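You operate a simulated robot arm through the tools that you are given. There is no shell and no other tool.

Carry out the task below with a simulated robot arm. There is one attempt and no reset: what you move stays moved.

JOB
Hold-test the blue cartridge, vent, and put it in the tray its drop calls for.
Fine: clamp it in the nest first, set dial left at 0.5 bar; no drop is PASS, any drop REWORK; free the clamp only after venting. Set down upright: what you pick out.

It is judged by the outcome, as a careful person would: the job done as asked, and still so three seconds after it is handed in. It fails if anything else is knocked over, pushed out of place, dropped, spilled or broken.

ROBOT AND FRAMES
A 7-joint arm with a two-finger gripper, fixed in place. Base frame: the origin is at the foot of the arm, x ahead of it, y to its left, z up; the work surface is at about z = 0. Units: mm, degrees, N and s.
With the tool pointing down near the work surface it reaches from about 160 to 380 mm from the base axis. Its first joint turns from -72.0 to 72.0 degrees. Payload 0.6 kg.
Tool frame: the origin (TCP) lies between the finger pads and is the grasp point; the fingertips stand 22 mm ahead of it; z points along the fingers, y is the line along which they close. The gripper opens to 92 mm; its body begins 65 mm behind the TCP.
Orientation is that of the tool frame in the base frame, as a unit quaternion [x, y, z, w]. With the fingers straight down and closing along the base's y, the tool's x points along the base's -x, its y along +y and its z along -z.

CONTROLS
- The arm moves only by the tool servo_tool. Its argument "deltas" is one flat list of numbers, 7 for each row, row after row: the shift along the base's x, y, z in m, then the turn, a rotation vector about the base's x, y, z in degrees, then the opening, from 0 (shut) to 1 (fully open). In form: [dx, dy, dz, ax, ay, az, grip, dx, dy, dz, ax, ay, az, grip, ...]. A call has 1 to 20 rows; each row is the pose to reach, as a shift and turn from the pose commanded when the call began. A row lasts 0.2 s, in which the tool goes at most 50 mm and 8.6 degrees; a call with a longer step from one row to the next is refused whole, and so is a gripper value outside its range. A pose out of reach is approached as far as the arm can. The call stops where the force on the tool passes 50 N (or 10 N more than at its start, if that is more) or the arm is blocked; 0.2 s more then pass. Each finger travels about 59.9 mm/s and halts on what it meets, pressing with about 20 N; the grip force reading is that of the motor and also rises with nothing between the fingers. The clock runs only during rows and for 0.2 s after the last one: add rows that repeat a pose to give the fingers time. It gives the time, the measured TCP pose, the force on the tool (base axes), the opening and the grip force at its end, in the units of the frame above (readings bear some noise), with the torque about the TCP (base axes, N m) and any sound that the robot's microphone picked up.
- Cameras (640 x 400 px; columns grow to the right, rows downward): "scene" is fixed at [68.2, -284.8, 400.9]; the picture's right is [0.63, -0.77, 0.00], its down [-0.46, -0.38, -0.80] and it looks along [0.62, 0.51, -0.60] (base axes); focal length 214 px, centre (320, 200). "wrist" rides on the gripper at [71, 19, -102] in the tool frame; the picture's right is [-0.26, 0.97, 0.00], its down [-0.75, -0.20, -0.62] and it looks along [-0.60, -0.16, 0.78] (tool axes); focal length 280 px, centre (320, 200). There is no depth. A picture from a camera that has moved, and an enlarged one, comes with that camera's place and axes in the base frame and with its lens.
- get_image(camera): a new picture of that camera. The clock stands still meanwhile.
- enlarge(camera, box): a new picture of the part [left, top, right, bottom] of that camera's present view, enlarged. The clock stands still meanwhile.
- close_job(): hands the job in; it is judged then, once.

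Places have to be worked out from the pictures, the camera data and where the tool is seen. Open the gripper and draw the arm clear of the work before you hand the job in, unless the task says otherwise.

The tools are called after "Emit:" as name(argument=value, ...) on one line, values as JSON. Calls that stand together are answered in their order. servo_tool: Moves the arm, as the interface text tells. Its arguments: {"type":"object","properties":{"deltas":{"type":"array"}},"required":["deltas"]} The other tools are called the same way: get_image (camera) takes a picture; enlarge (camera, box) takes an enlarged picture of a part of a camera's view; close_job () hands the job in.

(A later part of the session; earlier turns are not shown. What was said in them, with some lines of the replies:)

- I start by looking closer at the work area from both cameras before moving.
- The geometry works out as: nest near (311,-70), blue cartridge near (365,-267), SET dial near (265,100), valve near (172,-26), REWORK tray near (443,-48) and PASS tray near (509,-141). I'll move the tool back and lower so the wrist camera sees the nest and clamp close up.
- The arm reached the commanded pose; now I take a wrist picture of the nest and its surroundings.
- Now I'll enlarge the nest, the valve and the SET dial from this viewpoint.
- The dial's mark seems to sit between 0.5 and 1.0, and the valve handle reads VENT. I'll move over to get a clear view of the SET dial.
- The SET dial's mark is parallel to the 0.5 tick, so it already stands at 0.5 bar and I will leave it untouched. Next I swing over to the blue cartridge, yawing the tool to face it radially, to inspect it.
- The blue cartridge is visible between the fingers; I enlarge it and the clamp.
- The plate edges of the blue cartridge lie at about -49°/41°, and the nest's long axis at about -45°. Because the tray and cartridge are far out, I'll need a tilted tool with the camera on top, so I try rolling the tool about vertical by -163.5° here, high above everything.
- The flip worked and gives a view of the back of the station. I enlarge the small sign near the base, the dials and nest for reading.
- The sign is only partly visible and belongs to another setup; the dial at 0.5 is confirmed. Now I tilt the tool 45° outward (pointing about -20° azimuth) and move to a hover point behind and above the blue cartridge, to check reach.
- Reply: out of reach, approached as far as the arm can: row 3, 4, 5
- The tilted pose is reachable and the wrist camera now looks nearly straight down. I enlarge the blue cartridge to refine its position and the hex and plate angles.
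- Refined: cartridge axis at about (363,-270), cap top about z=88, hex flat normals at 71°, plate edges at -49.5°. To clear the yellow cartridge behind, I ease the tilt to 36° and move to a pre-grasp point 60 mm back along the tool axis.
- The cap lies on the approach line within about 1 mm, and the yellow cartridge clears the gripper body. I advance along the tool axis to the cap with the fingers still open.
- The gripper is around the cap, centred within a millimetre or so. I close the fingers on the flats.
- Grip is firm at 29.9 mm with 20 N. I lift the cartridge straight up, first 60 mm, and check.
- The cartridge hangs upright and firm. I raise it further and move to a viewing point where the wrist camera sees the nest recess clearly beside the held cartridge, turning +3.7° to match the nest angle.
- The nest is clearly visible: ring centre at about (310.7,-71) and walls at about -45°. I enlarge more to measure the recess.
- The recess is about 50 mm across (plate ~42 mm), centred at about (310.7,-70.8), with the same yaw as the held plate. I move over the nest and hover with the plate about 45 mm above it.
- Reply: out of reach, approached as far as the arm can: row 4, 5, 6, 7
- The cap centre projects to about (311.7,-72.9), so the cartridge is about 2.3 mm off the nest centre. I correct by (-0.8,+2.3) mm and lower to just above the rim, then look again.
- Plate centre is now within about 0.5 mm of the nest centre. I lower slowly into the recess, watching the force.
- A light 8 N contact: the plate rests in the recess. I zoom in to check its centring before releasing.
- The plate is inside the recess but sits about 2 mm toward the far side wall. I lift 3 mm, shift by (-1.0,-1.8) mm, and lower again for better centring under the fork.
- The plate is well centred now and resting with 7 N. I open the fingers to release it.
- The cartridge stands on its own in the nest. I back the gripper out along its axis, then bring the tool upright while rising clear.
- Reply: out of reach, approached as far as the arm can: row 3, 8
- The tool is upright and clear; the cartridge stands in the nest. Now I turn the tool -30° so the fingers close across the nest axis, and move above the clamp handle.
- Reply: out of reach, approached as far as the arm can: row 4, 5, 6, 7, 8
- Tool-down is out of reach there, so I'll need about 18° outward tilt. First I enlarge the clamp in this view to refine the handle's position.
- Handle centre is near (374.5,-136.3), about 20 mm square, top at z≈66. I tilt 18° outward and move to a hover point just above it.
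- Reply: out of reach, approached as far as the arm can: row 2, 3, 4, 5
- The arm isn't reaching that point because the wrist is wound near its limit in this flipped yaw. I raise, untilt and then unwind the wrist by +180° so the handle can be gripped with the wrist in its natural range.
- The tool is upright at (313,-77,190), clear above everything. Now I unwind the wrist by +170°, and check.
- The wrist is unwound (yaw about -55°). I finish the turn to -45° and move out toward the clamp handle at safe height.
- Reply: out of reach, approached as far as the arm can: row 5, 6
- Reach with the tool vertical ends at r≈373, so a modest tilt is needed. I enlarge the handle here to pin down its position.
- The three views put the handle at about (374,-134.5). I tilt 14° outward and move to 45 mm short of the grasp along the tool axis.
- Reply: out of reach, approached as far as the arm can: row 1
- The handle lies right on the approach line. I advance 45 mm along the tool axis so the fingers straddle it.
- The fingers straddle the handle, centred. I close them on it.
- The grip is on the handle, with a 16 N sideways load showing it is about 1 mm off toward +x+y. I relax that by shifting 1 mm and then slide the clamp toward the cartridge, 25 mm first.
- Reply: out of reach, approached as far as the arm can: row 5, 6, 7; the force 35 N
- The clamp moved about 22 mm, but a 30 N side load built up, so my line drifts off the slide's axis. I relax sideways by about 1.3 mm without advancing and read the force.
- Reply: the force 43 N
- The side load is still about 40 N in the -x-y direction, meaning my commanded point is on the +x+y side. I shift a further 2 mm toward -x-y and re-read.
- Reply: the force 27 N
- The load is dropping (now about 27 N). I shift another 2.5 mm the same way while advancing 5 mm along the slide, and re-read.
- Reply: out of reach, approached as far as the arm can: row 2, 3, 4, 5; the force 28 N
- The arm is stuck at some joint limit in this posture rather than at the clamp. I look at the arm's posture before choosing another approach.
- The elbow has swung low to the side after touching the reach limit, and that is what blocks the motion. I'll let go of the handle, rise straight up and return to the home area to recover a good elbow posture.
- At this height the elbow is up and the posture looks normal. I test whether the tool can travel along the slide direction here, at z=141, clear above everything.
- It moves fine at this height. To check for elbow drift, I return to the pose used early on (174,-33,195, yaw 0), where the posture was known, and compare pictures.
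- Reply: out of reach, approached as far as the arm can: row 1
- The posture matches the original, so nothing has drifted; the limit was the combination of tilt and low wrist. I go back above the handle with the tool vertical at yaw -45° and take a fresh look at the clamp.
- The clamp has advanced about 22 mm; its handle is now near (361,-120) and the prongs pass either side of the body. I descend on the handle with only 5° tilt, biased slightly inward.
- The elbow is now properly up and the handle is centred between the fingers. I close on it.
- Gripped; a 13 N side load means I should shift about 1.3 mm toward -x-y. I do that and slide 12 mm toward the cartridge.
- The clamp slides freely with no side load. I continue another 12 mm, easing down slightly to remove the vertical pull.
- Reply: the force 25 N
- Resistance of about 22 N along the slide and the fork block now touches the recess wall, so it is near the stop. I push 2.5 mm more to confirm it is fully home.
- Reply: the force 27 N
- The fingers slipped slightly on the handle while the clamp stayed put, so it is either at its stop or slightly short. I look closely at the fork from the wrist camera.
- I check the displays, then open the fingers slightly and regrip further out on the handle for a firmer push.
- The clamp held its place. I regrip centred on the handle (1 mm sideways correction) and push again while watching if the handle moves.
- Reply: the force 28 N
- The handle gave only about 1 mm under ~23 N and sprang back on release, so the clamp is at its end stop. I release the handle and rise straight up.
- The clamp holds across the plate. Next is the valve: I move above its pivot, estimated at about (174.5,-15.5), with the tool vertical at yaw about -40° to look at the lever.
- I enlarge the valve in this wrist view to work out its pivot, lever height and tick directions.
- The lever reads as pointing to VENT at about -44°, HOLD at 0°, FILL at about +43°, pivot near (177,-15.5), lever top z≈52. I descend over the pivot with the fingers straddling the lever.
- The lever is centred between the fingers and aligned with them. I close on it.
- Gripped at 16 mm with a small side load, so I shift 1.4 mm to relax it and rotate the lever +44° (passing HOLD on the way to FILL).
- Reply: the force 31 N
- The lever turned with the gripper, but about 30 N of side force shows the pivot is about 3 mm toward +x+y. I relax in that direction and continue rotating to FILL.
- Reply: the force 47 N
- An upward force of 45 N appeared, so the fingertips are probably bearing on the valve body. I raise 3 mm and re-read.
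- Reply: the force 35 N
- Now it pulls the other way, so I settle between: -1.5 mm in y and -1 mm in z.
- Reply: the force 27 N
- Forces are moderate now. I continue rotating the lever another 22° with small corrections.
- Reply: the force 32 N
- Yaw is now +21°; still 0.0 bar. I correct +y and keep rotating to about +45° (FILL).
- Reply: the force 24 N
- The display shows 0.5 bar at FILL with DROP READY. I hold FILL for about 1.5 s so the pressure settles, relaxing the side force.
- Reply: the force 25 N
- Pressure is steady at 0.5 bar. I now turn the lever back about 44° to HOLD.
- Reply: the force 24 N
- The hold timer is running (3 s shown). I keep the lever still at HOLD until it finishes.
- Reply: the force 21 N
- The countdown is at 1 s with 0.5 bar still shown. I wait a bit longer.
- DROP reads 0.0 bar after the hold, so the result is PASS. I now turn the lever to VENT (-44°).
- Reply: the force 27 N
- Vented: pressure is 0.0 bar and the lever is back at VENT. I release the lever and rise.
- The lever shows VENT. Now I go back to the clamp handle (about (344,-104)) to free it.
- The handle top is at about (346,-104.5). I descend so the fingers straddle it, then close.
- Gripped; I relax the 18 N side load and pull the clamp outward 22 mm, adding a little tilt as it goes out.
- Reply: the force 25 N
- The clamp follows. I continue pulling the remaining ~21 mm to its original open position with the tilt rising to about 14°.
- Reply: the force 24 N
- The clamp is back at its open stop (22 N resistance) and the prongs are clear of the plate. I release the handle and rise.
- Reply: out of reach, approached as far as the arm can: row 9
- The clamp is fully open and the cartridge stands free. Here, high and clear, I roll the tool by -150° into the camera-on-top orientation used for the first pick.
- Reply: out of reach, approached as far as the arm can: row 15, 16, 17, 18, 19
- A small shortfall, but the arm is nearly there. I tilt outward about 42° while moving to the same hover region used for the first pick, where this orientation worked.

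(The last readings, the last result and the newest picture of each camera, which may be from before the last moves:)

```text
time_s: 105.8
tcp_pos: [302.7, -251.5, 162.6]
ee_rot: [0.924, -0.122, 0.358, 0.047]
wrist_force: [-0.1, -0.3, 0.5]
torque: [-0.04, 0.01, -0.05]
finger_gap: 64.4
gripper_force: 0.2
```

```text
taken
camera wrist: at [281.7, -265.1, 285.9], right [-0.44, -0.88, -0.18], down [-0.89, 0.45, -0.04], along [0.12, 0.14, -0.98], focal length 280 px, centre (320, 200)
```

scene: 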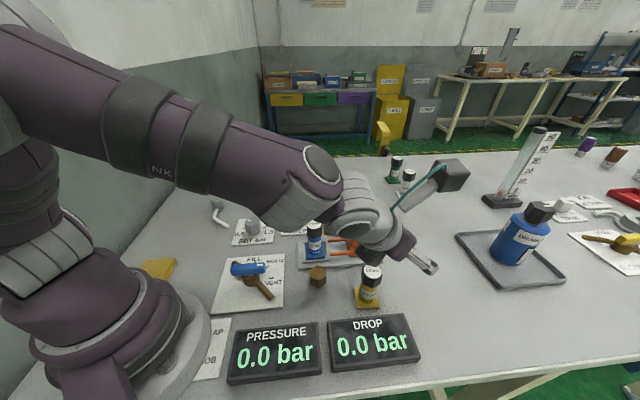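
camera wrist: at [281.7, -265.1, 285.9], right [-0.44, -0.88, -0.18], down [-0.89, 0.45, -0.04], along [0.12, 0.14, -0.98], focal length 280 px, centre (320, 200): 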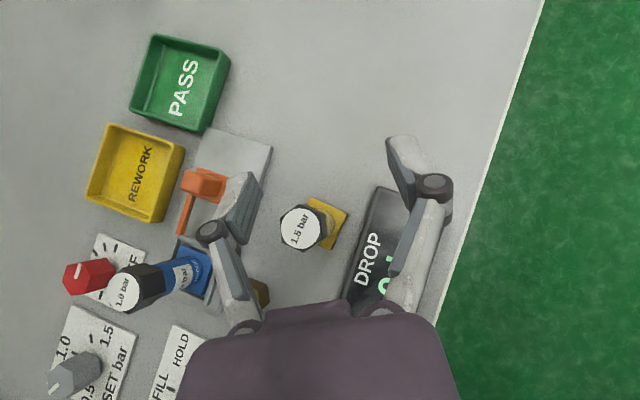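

Orientation is right (tilt 42.5°, pointing -15°). I travel toward the nest at about z=142, passing over the yellow cartridge with clearance, stopping partway.

Emit:
servo_tool(deltas=[0.005, 0.02, -0.008, 0, 0, 0, 0.7, 0.01, 0.045, -0.012, 0, 0, 0, 0.7, 0.016, 0.07, -0.016, 0, 0, 0, 0.7, 0.022, 0.095, -0.02, 0, 0, 0, 0.7, 0.024, 0.12, -0.02, 0, 0, 0, 0.7, 0.024, 0.12, -0.02, 0, 0, 0, 0.7])

Emit:
get_image(camera="wrist")

Emit:
enlarge(camera="wrist", box=[60, 30, 320, 230])

```text
time_s: 107.2
tcp_pos: [325.4, -129.4, 144.4]
ee_rot: [0.925, -0.123, 0.357, 0.048]
wrist_force: [-0.2, 0.9, -0.5]
torque: [0.02, 0.0, -0.01]
finger_gap: 64.5
gripper_force: 0.0
```

```text
taken
camera wrist: at [305.3, -144.6, 266.2], right [-0.44, -0.88, -0.18], down [-0.89, 0.45, -0.04], along [0.12, 0.14, -0.98], focal length 280 px, centre (320, 200)
```

wrist: 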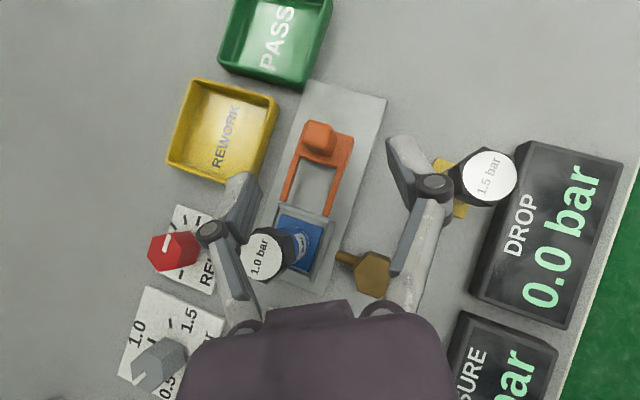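

```text
2.00 times, centred on (190, 130) of wrist
camera zoom: at [305.3, -144.6, 266.2], right [-0.44, -0.88, -0.18], down [-0.89, 0.45, -0.04], along [0.12, 0.14, -0.98], focal length 561 px, centre (580, 340)
```

zoom: 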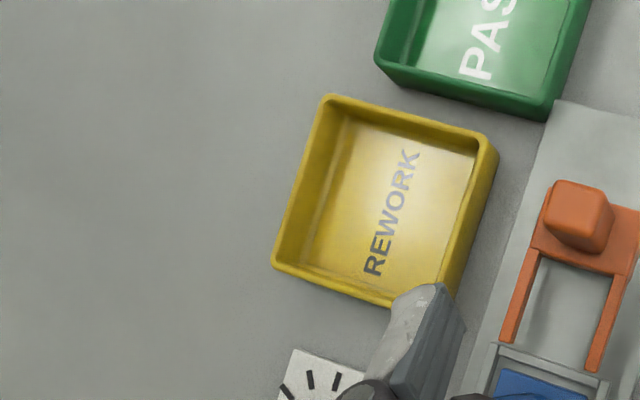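

The way is clear. I move to hover over the cartridge at z≈138.

Emit:
servo_tool(deltas=[-0.004, 0.015, -0.002, 0, 0, 0, 0.7, -0.008, 0.03, -0.004, 0, 0, 0, 0.7, -0.012, 0.045, -0.006, 0, 0, 0, 0.7, -0.0144, 0.0585, -0.006, 0, 0, 0, 0.7, -0.0144, 0.0585, -0.006, 0, 0, 0, 0.7])

Emit:
get_image(camera="wrist")

Emit:
enlarge(camera="scene", box=[270, 180, 390, 280])

```text
time_s: 108.4
tcp_pos: [310.8, -72.3, 137.4]
ee_rot: [0.925, -0.123, 0.357, 0.048]
wrist_force: [-0.6, 0.2, -0.2]
torque: [0.01, 0.01, -0.02]
finger_gap: 64.5
gripper_force: 0.0
```

```text
taken
camera wrist: at [290.9, -86.7, 259.8], right [-0.44, -0.88, -0.18], down [-0.89, 0.45, -0.04], along [0.12, 0.14, -0.98], focal length 280 px, centre (320, 200)
```

wrist: 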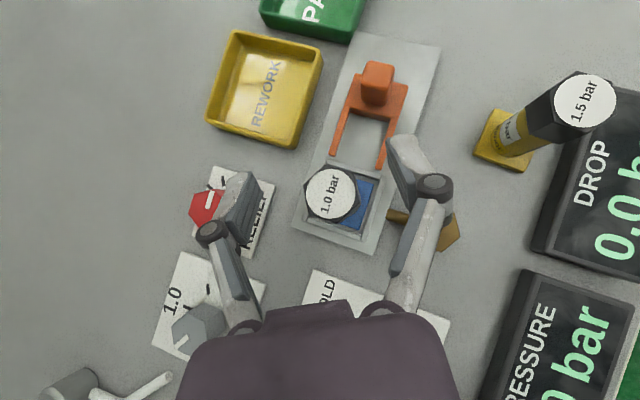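

```text
4.00 times, centred on (330, 230) of scene
camera zoom: at [68.2, -284.8, 400.9], right [0.63, -0.77, 0.0], down [-0.46, -0.38, -0.8], along [0.62, 0.51, -0.6], focal length 858 px, centre (280, 80)
```

zoom: 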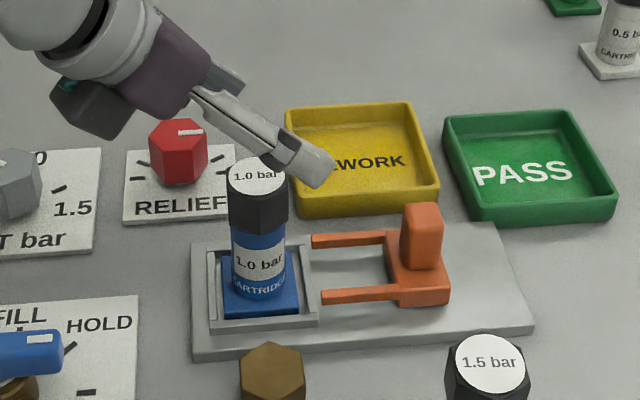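

The pose is reachable with margin. For the far PASS tray I want slightly more tilt, so I test adding 5° here above the cap before descending.

Emit:
servo_tool(deltas=[0, 0, 0, -0.65, -2.4, 0, 0.7, 0, 0, 0, -1.3, -4.8, 0, 0.7, -0.001, 0.0004, -0.012, -1.3, -4.8, 0, 0.7, -0.001, 0.0004, -0.012, -1.3, -4.8, 0, 0.7])

Emit:
get_image(camera="wrist")

```text
time_s: 109.4
tcp_pos: [311.0, -71.2, 124.9]
ee_rot: [0.909, -0.119, 0.397, 0.052]
wrist_force: [0.1, -0.1, -0.3]
torque: [0.02, -0.01, 0.02]
finger_gap: 64.5
gripper_force: 0.0
```

```text
taken
camera wrist: at [280.7, -84.0, 245.8], right [-0.42, -0.89, -0.19], down [-0.88, 0.45, -0.13], along [0.2, 0.12, -0.97], focal length 280 px, centre (320, 200)
```

wrist: 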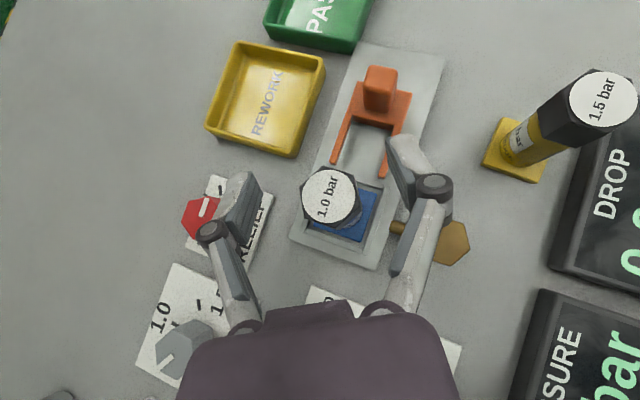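

The steeper tilt (47°) is reachable. I descend the last 37 mm so the fingers straddle the cap at mid-height.

Emit:
servo_tool(deltas=[-0.0004, 0.0003, -0.01, 0, 0, 0, 0.7, -0.0009, 0.0007, -0.02, 0, 0, 0, 0.7, -0.0009, 0.0007, -0.03, 0, 0, 0, 0.7, -0.0009, 0.0007, -0.0372, 0, 0, 0, 0.7, -0.0009, 0.0007, -0.0372, 0, 0, 0, 0.7])

Emit:
get_image(camera="wrist")

Emit:
enlarge(camera="scene", box=[280, 190, 380, 280])

```text
time_s: 110.6
tcp_pos: [308.4, -71.0, 89.6]
ee_rot: [0.908, -0.121, 0.397, 0.053]
wrist_force: [0.0, 0.1, -0.3]
torque: [0.0, 0.01, -0.02]
finger_gap: 64.4
gripper_force: 0.3
```

```text
taken
camera wrist: at [279.2, -82.4, 209.3], right [-0.42, -0.89, -0.19], down [-0.88, 0.45, -0.13], along [0.2, 0.12, -0.97], focal length 280 px, centre (320, 200)
```

wrist: 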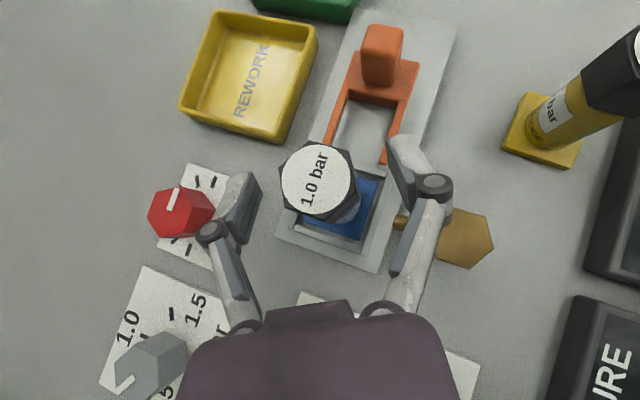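

```text
4.44 times, centred on (330, 235) of scene
camera zoom: at [68.2, -284.8, 400.9], right [0.63, -0.77, 0.0], down [-0.46, -0.38, -0.8], along [0.62, 0.51, -0.6], focal length 953 px, centre (276, 44)
```

zoom: 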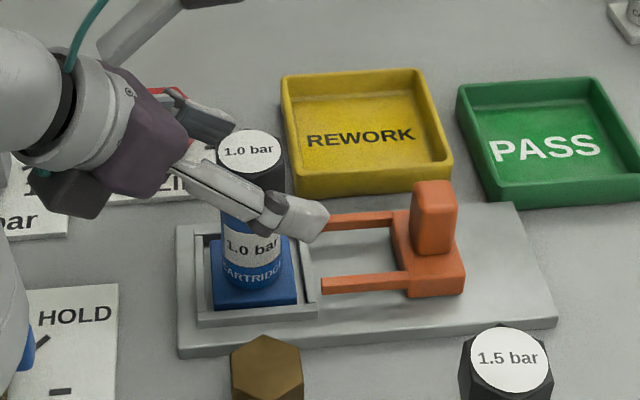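

I enlarge the cap in the wrist view to confirm the centring before closing.

Emit:
enlarge(camera="wrist", box=[250, 120, 390, 250])

```text
3.08 times, centred on (320, 185) of wrist
camera zoom: at [279.2, -82.4, 209.3], right [-0.42, -0.89, -0.19], down [-0.88, 0.45, -0.13], along [0.2, 0.12, -0.97], focal length 863 px, centre (320, 246)
```

zoom: 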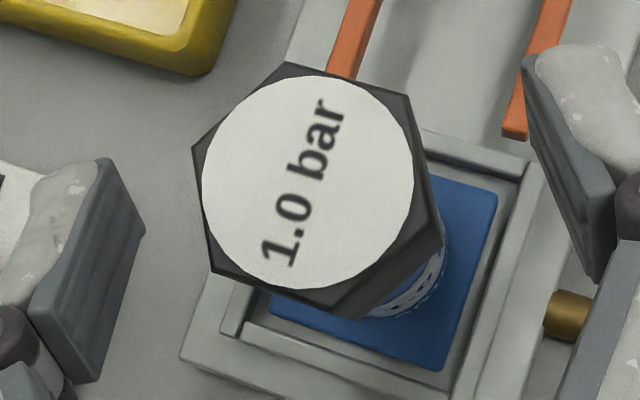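

The cap centre is within 1 mm of the TCP. I close the fingers on the cap.

Emit:
servo_tool(deltas=[0, -0.0005, 0, 0, 0, 0, 0.4, 0, -0.0008, 0, 0, 0, 0, 0.25, 0, -0.0008, 0, 0, 0, 0, 0.15, 0, -0.0008, 0, 0, 0, 0, 0.15, 0, -0.0008, 0, 0, 0, 0, 0.15])

Emit:
enlarge(camera="wrist", box=[250, 120, 390, 250])

Emit:
enlarge(camera="scene", box=[280, 190, 380, 280])

```text
time_s: 111.8
tcp_pos: [310.3, -69.6, 87.5]
ee_rot: [0.908, -0.121, 0.397, 0.053]
wrist_force: [-0.8, 2.9, 2.3]
torque: [0.02, -0.05, 0.02]
finger_gap: 30.0
gripper_force: 20.1
```

```text
3.08 times, centred on (320, 185) of wrist
camera zoom: at [279.5, -83.1, 209.2], right [-0.42, -0.89, -0.19], down [-0.88, 0.45, -0.13], along [0.2, 0.12, -0.97], focal length 863 px, centre (320, 246)
```

zoom: 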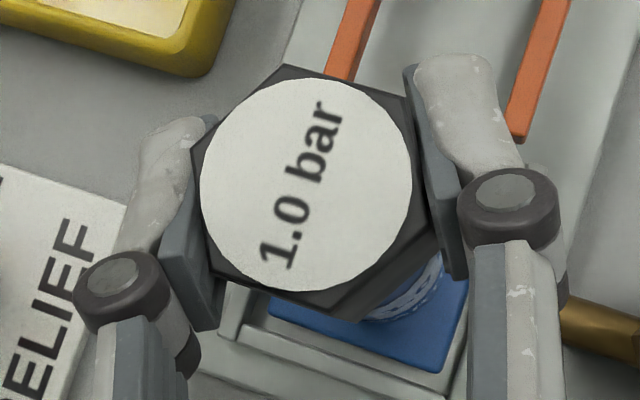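

```text
4.44 times, centred on (330, 235) of scene
camera zoom: at [68.2, -284.8, 400.9], right [0.63, -0.77, 0.0], down [-0.46, -0.38, -0.8], along [0.62, 0.51, -0.6], focal length 953 px, centre (276, 44)
```

zoom: 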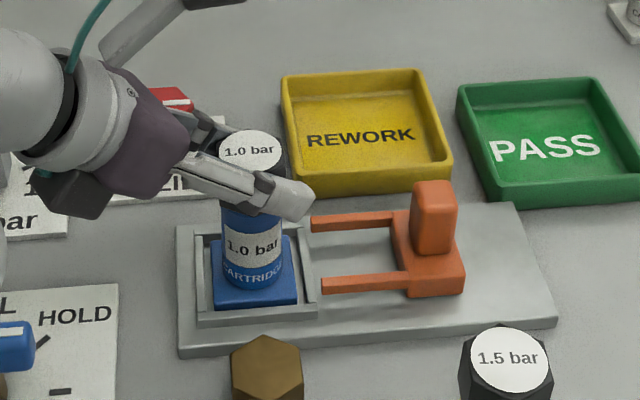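

The cap is gripped at 30.0 mm with 20 N. I lift the cartridge straight out of the nest, then rise and move outward above the clamp toward the trays.

Emit:
servo_tool(deltas=[0, 0, 0.006, 0, 0, 0, 0.15, 0, 0, 0.015, 0, 0, 0, 0.15, 0, 0, 0.026, 0, 0, 0, 0.15, 0.002, 0, 0.038, 0, 0, 0, 0.15, 0.012, -0.002, 0.05, 0, 0, 0, 0.15, 0.027, -0.005, 0.058, 0, 0, 0, 0.15, 0.042, -0.008, 0.065, 0, 0, 0, 0.15, 0.06, -0.012, 0.07, 0, 0, 0, 0.15, 0.078, -0.018, 0.072, 0, 0, 0, 0.15, 0.095, -0.024, 0.072, 0, 0, 0, 0.15, 0.095, -0.024, 0.072, 0, 0, 0, 0.15])

Emit:
get_image(camera="wrist")

Emit:
get_image(camera="scene")

```text
time_s: 114.2
tcp_pos: [404.7, -93.3, 160.4]
ee_rot: [0.909, -0.121, 0.397, 0.053]
wrist_force: [-0.1, -0.2, -1.4]
torque: [-0.01, -0.03, -0.01]
finger_gap: 29.5
gripper_force: 20.0
```

```text
taken
camera wrist: at [375.1, -107.2, 280.5], right [-0.42, -0.89, -0.19], down [-0.88, 0.45, -0.13], along [0.2, 0.12, -0.97], focal length 280 px, centre (320, 200)
```

wrist: 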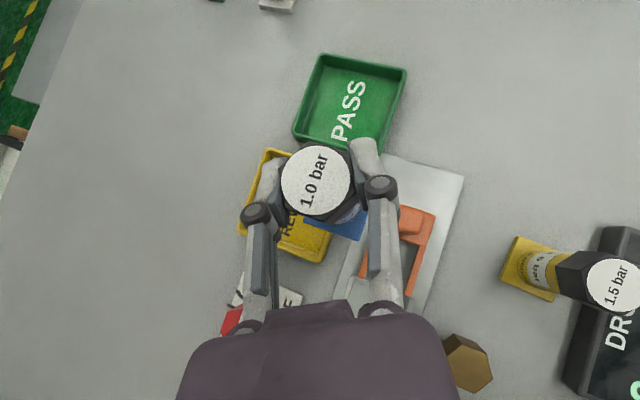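

```text
taken
```

scene: 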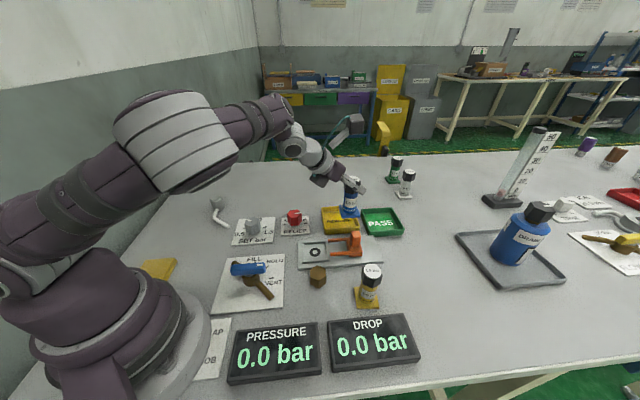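

The cartridge is out and held upright. I enlarge the PASS tray in the wrist view to locate its inner floor.

Emit:
enlarge(camera="wrist", box=[280, 40, 420, 160])

Emit:
enlarge(camera="scene", box=[310, 170, 430, 260])

```text
3.33 times, centred on (350, 100) of wrist
camera zoom: at [375.1, -107.2, 280.5], right [-0.42, -0.89, -0.19], down [-0.88, 0.45, -0.13], along [0.2, 0.12, -0.97], focal length 935 px, centre (220, 533)
```

zoom: 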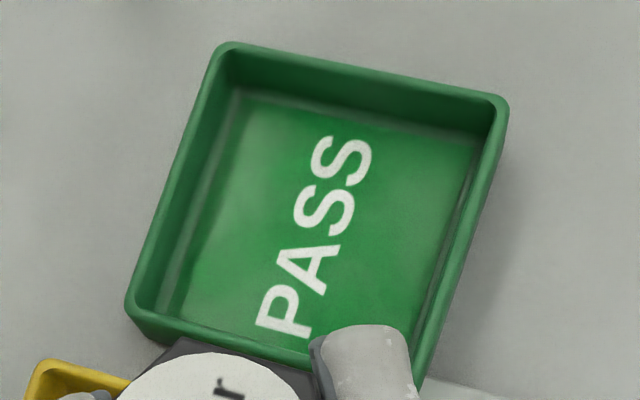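

```text
4.44 times, centred on (370, 215) of scene
camera zoom: at [68.2, -284.8, 400.9], right [0.63, -0.77, 0.0], down [-0.46, -0.38, -0.8], along [0.62, 0.51, -0.6], focal length 953 px, centre (98, 133)
```

zoom: 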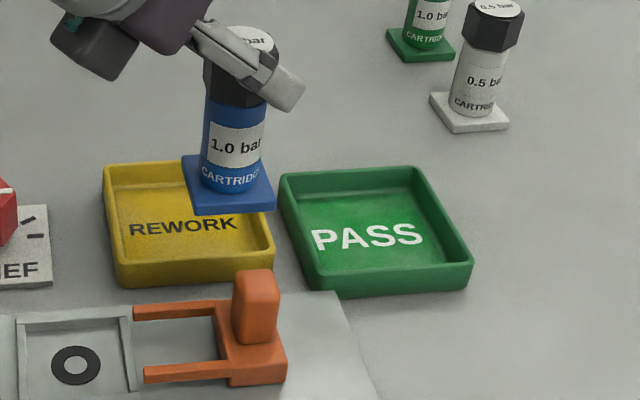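

The PASS tray's inner floor spans about 76 mm, centred at about (504.5,-144), edges parallel to the plate. I aim a bit nearer than centre, at about (488,-144), and move over it at height to test reach.

Emit:
servo_tool(deltas=[0.015, -0.009, 0, 0, 0, 0, 0.15, 0.032, -0.019, -0.003, 0, 0, 0, 0.15, 0.049, -0.029, -0.008, 0, 0, 0, 0.15, 0.066, -0.039, -0.014, 0, 0, 0, 0.15, 0.077, -0.045, -0.022, 0, 0, 0, 0.15, 0.082, -0.0477, -0.03, 0, 0, 0, 0.15, 0.082, -0.0477, -0.03, 0, 0, 0, 0.15])

Emit:
get_image(camera="wrist")

Emit:
get_image(camera="scene")

```text
time_s: 115.8
tcp_pos: [485.6, -142.1, 130.7]
ee_rot: [0.909, -0.12, 0.396, 0.052]
wrist_force: [-0.2, -0.3, -2.1]
torque: [0.02, 0.0, -0.04]
finger_gap: 30.0
gripper_force: 19.6
```

```text
taken
camera wrist: at [456.5, -154.7, 250.6], right [-0.42, -0.89, -0.19], down [-0.88, 0.45, -0.13], along [0.2, 0.12, -0.97], focal length 280 px, centre (320, 200)
```

wrist: 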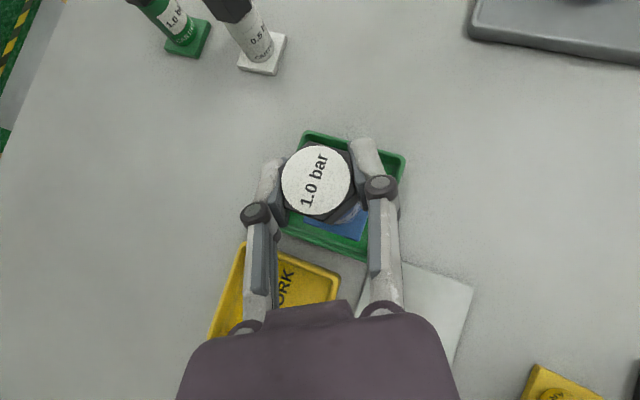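

```text
taken
```

scene: 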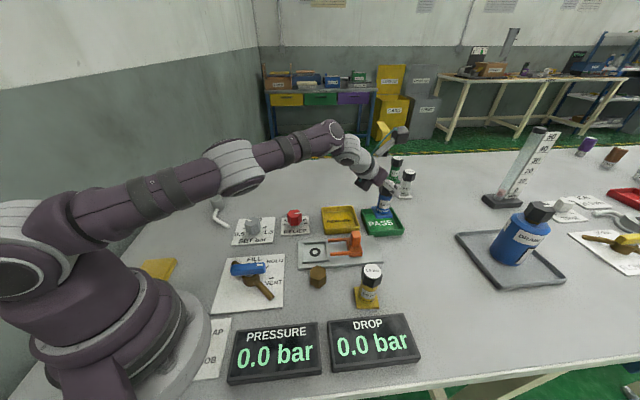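

Reached. I enlarge both views to see the plate relative to the tray walls.

Emit:
enlarge(camera="wrist", box=[260, 110, 420, 280])

Emit:
enlarge(camera="scene", box=[340, 170, 430, 250])

```text
2.35 times, centred on (340, 195) of wrist
camera zoom: at [456.5, -154.7, 250.6], right [-0.42, -0.89, -0.19], down [-0.88, 0.45, -0.13], along [0.2, 0.12, -0.97], focal length 660 px, centre (273, 212)
```

zoom: 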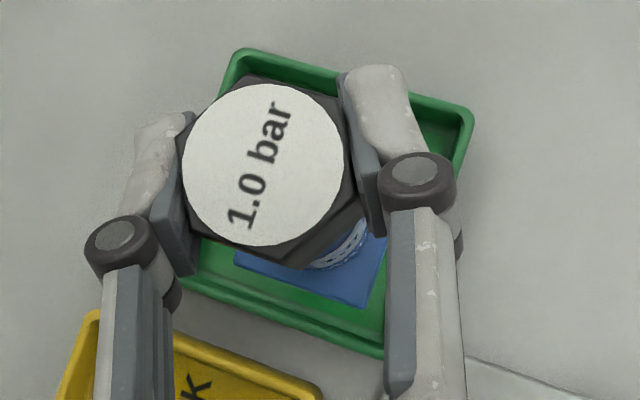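

```text
5.00 times, centred on (385, 210) of scene
camera zoom: at [68.2, -284.8, 400.9], right [0.63, -0.77, 0.0], down [-0.46, -0.38, -0.8], along [0.62, 0.51, -0.6], focal length 1072 px, centre (-5, 150)
```

zoom: 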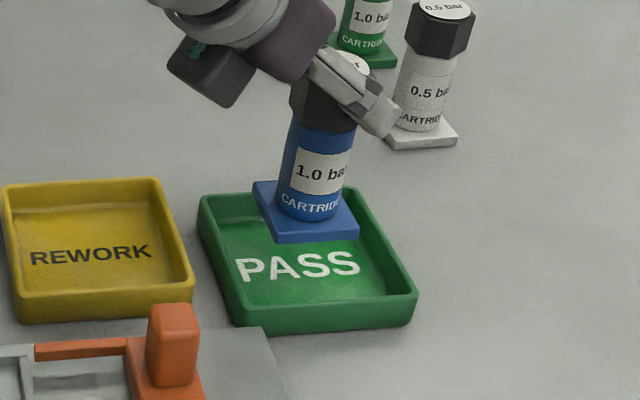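

The estimates agree: tray centre about (504.3,-143.7), and the plate currently about 18 mm nearer, with walls clear. I move 3 mm further out and lower to about 6 mm above the floor.

Emit:
servo_tool(deltas=[0.0015, 0, -0.006, 0, 0, 0, 0.15, 0.003, -0.0003, -0.014, 0, 0, 0, 0.15, 0.003, -0.0003, -0.023, 0, 0, 0, 0.15, 0.003, -0.0003, -0.032, 0, 0, 0, 0.15, 0.003, -0.0003, -0.04, 0, 0, 0, 0.15, 0.003, -0.0003, -0.044, 0, 0, 0, 0.15, 0.003, -0.0003, -0.044, 0, 0, 0, 0.15])

Emit:
enlarge(camera="wrist", box=[260, 110, 420, 280])

Emit:
enlarge(camera="scene", box=[340, 170, 430, 250])

```text
time_s: 117.4
tcp_pos: [489.1, -141.3, 85.6]
ee_rot: [0.908, -0.12, 0.397, 0.052]
wrist_force: [0.2, 0.1, -2.4]
torque: [0.03, -0.03, -0.03]
finger_gap: 29.8
gripper_force: 20.0
```

```text
2.35 times, centred on (340, 195) of wrist
camera zoom: at [459.3, -155.1, 207.0], right [-0.42, -0.89, -0.19], down [-0.88, 0.45, -0.13], along [0.2, 0.12, -0.97], focal length 660 px, centre (273, 212)
```

zoom: 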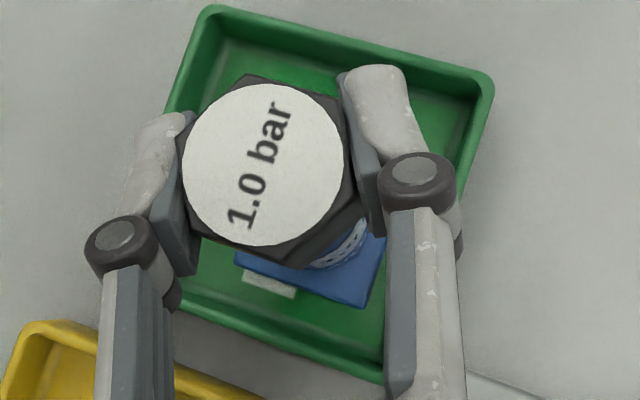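

```text
5.00 times, centred on (385, 210) of scene
camera zoom: at [68.2, -284.8, 400.9], right [0.63, -0.77, 0.0], down [-0.46, -0.38, -0.8], along [0.62, 0.51, -0.6], focal length 1072 px, centre (-5, 150)
```

zoom: 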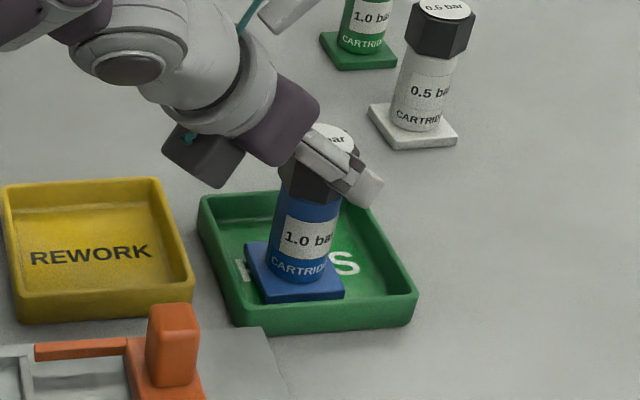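

The plate is inside the tray with clear margins all round. I lower slowly to touch down.

Emit:
servo_tool(deltas=[0, 0, -0.002, 0, 0, 0, 0.15, 0, 0, -0.004, 0, 0, 0, 0.15, 0, 0, -0.0055, 0, 0, 0, 0.15, 0, 0, -0.0065, 0, 0, 0, 0.15, 0, 0, -0.0065, 0, 0, 0, 0.15])

Emit:
enlarge(camera="scene", box=[355, 190, 425, 240])

```text
time_s: 118.6
tcp_pos: [489.0, -143.1, 80.8]
ee_rot: [0.908, -0.12, 0.398, 0.053]
wrist_force: [5.7, -1.8, 16.3]
torque: [-0.05, -0.24, 0.02]
finger_gap: 30.3
gripper_force: 20.4
```

```text
8.00 times, centred on (390, 215) of scene
camera zoom: at [68.2, -284.8, 400.9], right [0.63, -0.77, 0.0], down [-0.46, -0.38, -0.8], along [0.62, 0.51, -0.6], focal length 1716 px, centre (-240, 80)
```

zoom: 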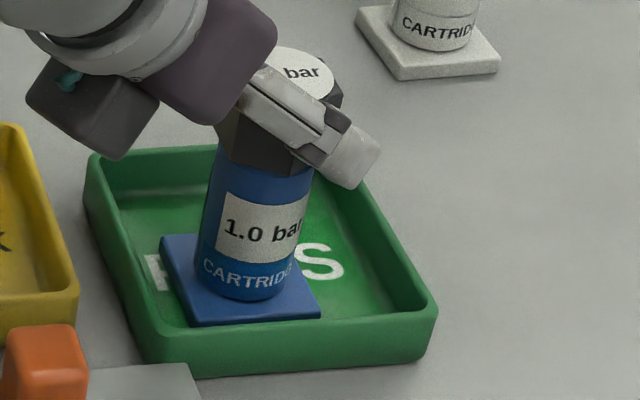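

Contact at 16 N: the plate is on the tray floor. I ease up 0.4 mm to relieve the load, then open the fingers.

Emit:
servo_tool(deltas=[0, 0, 0.0004, 0, 0, 0, 0.15, 0, 0, 0.0004, 0, 0, 0, 0.3, 0, 0, 0.0004, 0, 0, 0, 0.4, 0, 0, 0.0004, 0, 0, 0, 0.55, 0, 0, 0.0004, 0, 0, 0, 0.7, 0, 0, 0.0004, 0, 0, 0, 0.7])

Emit:
enlarge(camera="scene", box=[355, 180, 425, 240])

Emit:
get_image(camera="wrist")

```text
time_s: 120.0
tcp_pos: [489.2, -143.0, 79.5]
ee_rot: [0.909, -0.12, 0.397, 0.052]
wrist_force: [-0.5, -0.1, 0.4]
torque: [-0.03, 0.01, 0.0]
finger_gap: 64.3
gripper_force: 0.2
```

```text
6.67 times, centred on (390, 210) of scene
camera zoom: at [68.2, -284.8, 400.9], right [0.63, -0.77, 0.0], down [-0.46, -0.38, -0.8], along [0.62, 0.51, -0.6], focal length 1430 px, centre (-147, 133)
```

zoom: 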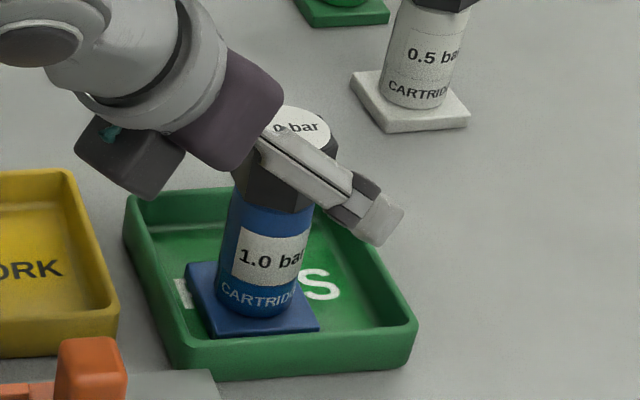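

```text
taken
camera wrist: at [459.2, -155.4, 200.9], right [-0.42, -0.89, -0.19], down [-0.88, 0.45, -0.13], along [0.2, 0.12, -0.97], focal length 280 px, centre (320, 200)
```

wrist: 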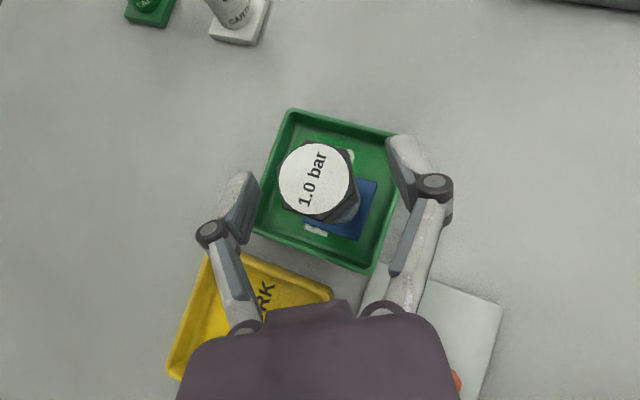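

The cartridge stands upright on its own in the PASS tray. I back out along the tool axis and rise clear.

Emit:
servo_tool(deltas=[-0.007, 0.0019, 0.0068, 0, 0, 0, 0.7, -0.0142, 0.0038, 0.0136, 0, 0, 0, 0.7, -0.0248, 0.0067, 0.0239, 0, 0, 0, 0.7, -0.0354, 0.0096, 0.0341, 0, 0, 0, 0.7, -0.0496, 0.0134, 0.0477, 0, 0, 0, 0.7, -0.065, 0.0175, 0.07, 0, 0, 0, 0.7, -0.085, 0.022, 0.085, 0, 0, 0, 0.7, -0.085, 0.022, 0.085, 0, 0, 0, 0.7])

Emit:
get_image(camera="scene")

Emit:
get_image(camera="wrist")

```text
time_s: 121.8
tcp_pos: [404.2, -120.8, 166.5]
ee_rot: [0.908, -0.121, 0.397, 0.053]
wrist_force: [0.0, -0.5, -0.1]
torque: [0.03, 0.0, -0.01]
finger_gap: 64.2
gripper_force: 0.0
out of reach, approached as far as the arm can: row 1
```

```text
taken
```

scene: 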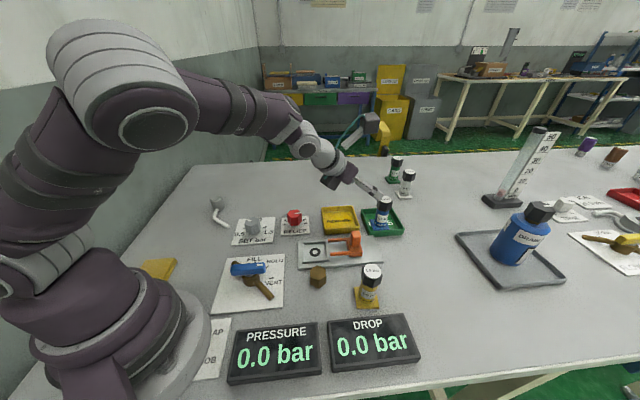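

```text
taken
camera wrist: at [373.9, -132.8, 286.9], right [-0.42, -0.89, -0.19], down [-0.88, 0.45, -0.13], along [0.2, 0.12, -0.97], focal length 280 px, centre (320, 200)
```

wrist: 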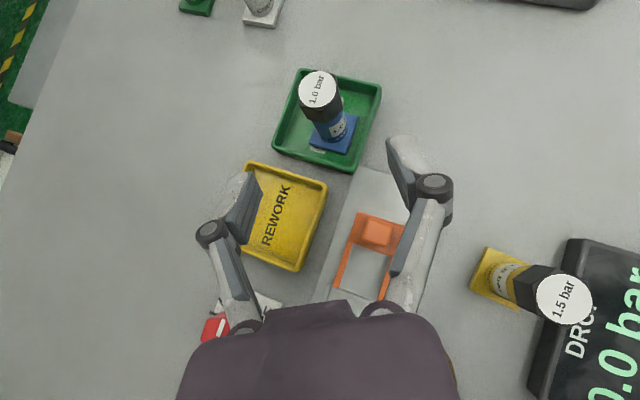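

The blue cartridge stands upright in the PASS tray and nothing else is disturbed. I now draw the arm back and untilt it, well above everything.

Emit:
servo_tool(deltas=[-0.025, -0.025, 0.005, 0, 0, 0, 0.7, -0.05, -0.055, 0.008, 0, 0, 0, 0.7, -0.075, -0.085, 0.01, 0, 0, 0, 0.7, -0.1, -0.112, 0.01, 0, 0, 0, 0.7, -0.105, -0.105, 0.025, 2.0, 7.6, 0, 0.7, -0.108, -0.098, 0.038, 4.1, 15.2, 0, 0.7, -0.111, -0.09, 0.05, 6.1, 22.8, 0, 0.7, -0.113, -0.082, 0.06, 8.1, 30.3, 0, 0.7, -0.115, -0.075, 0.066, 10.2, 37.9, 0, 0.7, -0.115, -0.07, 0.068, 12.2, 45.5, 0, 0.7, -0.115, -0.07, 0.068, 12.2, 45.5, 0, 0.7])

Emit:
get_image(camera="scene")

```text
time_s: 124.2
tcp_pos: [289.1, -190.8, 232.4]
ee_rot: [0.991, -0.131, 0.0, 0.001]
wrist_force: [0.0, 0.2, -0.1]
torque: [0.02, 0.01, 0.03]
finger_gap: 64.6
gripper_force: 0.1
```

```text
taken
```

scene: 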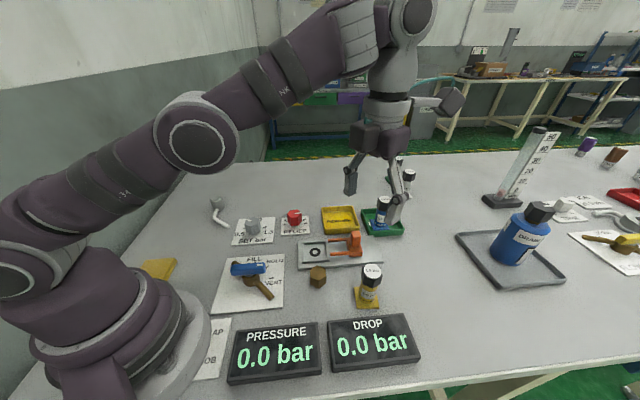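

The arm is upright and clear. I unwind the wrist and return toward the starting pose, well away from the work.

Emit:
servo_tool(deltas=[-0.002, 0.005, 0.002, 0, 0, 8.25, 0.8, -0.005, 0.012, 0.004, 0, 0, 16.5, 0.8, -0.008, 0.02, 0.006, 0, 0, 24.75, 0.8, -0.011, 0.028, 0.008, 0, 0, 33, 0.8, -0.014, 0.036, 0.01, 0, 0, 41.25, 0.8, -0.017, 0.044, 0.012, 0, 0, 49.5, 0.9, -0.02, 0.053, 0.015, 0, 0, 57.75, 0.9, -0.023, 0.062, 0.018, 0, 0, 66, 0.9, -0.026, 0.07, 0.021, 0, 0, 74.25, 0.9, -0.029, 0.079, 0.024, 0, 0, 82.5, 0.9, -0.032, 0.088, 0.027, 0, 0, 90.75, 1, -0.035, 0.097, 0.03, 0, 0, 99, 1, -0.038, 0.106, 0.033, 0, 0, 107.25, 1, -0.041, 0.115, 0.036, 0, 0, 115.5, 1, -0.044, 0.124, 0.038, 0, 0, 123.75, 1, -0.047, 0.133, 0.04, 0, 0, 132, 1, -0.05, 0.142, 0.042, 0, 0, 140.25, 1, -0.053, 0.151, 0.044, 0, 0, 148.5, 1, -0.056, 0.16, 0.046, 0, 0, 156.75, 1, -0.059, 0.17, 0.047, 0, 0, 165, 1])

Emit:
get_image(camera="scene")

Emit:
enlarge(camera="scene", box=[200, 180, 420, 320])

Emit:
get_image(camera="wrist")

```text
time_s: 128.4
tcp_pos: [230.8, -21.1, 279.9]
ee_rot: [0.259, 0.966, 0.002, -0.001]
wrist_force: [0.8, -0.3, 0.4]
torque: [0.0, -0.03, -0.02]
finger_gap: 92.1
gripper_force: 0.1
```

```text
taken
```

scene: 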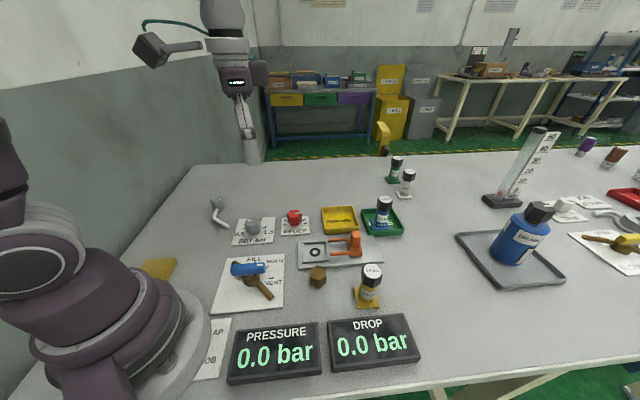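

```text
2.86 times, centred on (310, 250) of scene
camera zoom: at [68.2, -284.8, 400.9], right [0.63, -0.77, 0.0], down [-0.46, -0.38, -0.8], along [0.62, 0.51, -0.6], focal length 613 px, centre (349, 57)
```

zoom: 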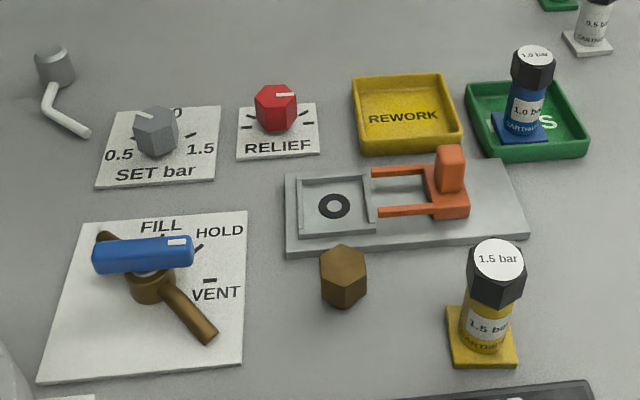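

```text
taken
camera wrist: at [178.7, 30.8, 381.6], right [0.71, 0.71, 0.0], down [0.55, -0.55, 0.62], along [0.44, -0.44, -0.78], focal length 280 px, centre (320, 200)
```

wrist: 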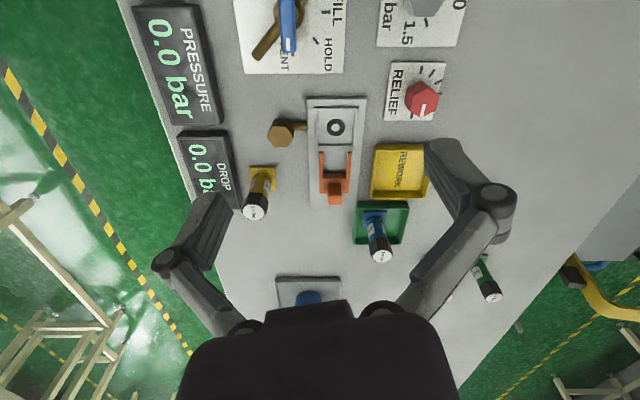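

The final check shows the following:
- **Cartridge:** the blue one stands upright in the PASS tray.
- **Valve and displays:** the lever is at VENT, with pressure 0.0 bar and drop 0.0 bar.
- **Set dial:** still at 0.5 bar.
- **Clamp:** open.
- **Everything else:** in place, with the gripper open and the arm clear.

I hand the job in.

Emit:
close_job()

```text
The job is handed in.
```

The blue cartridge passed its hold test and is standing upright in the PASS tray. I've handed the job in.

- **Test:** I clamped the cartridge in the nest with the set dial left at 0.5 bar, filled it to 0.5 bar and switched to HOLD. After the countdown the display read a drop of 0.0 bar, so PASS.
- **Venting and clamp:** I turned the valve to VENT and the pressure fell to 0.0 bar. Only then did I free the clamp, which is back in its open position.
- **Rest of the station:** The final pictures show the relief knob, trays and other cartridges undisturbed. The gripper is open and the arm is clear of the work.

**Test pressure:** The cartridge's label says 1.0 bar, but I read "set dial left at 0.5 bar" as the pressure to test at. I did not test it at 1.0 bar.
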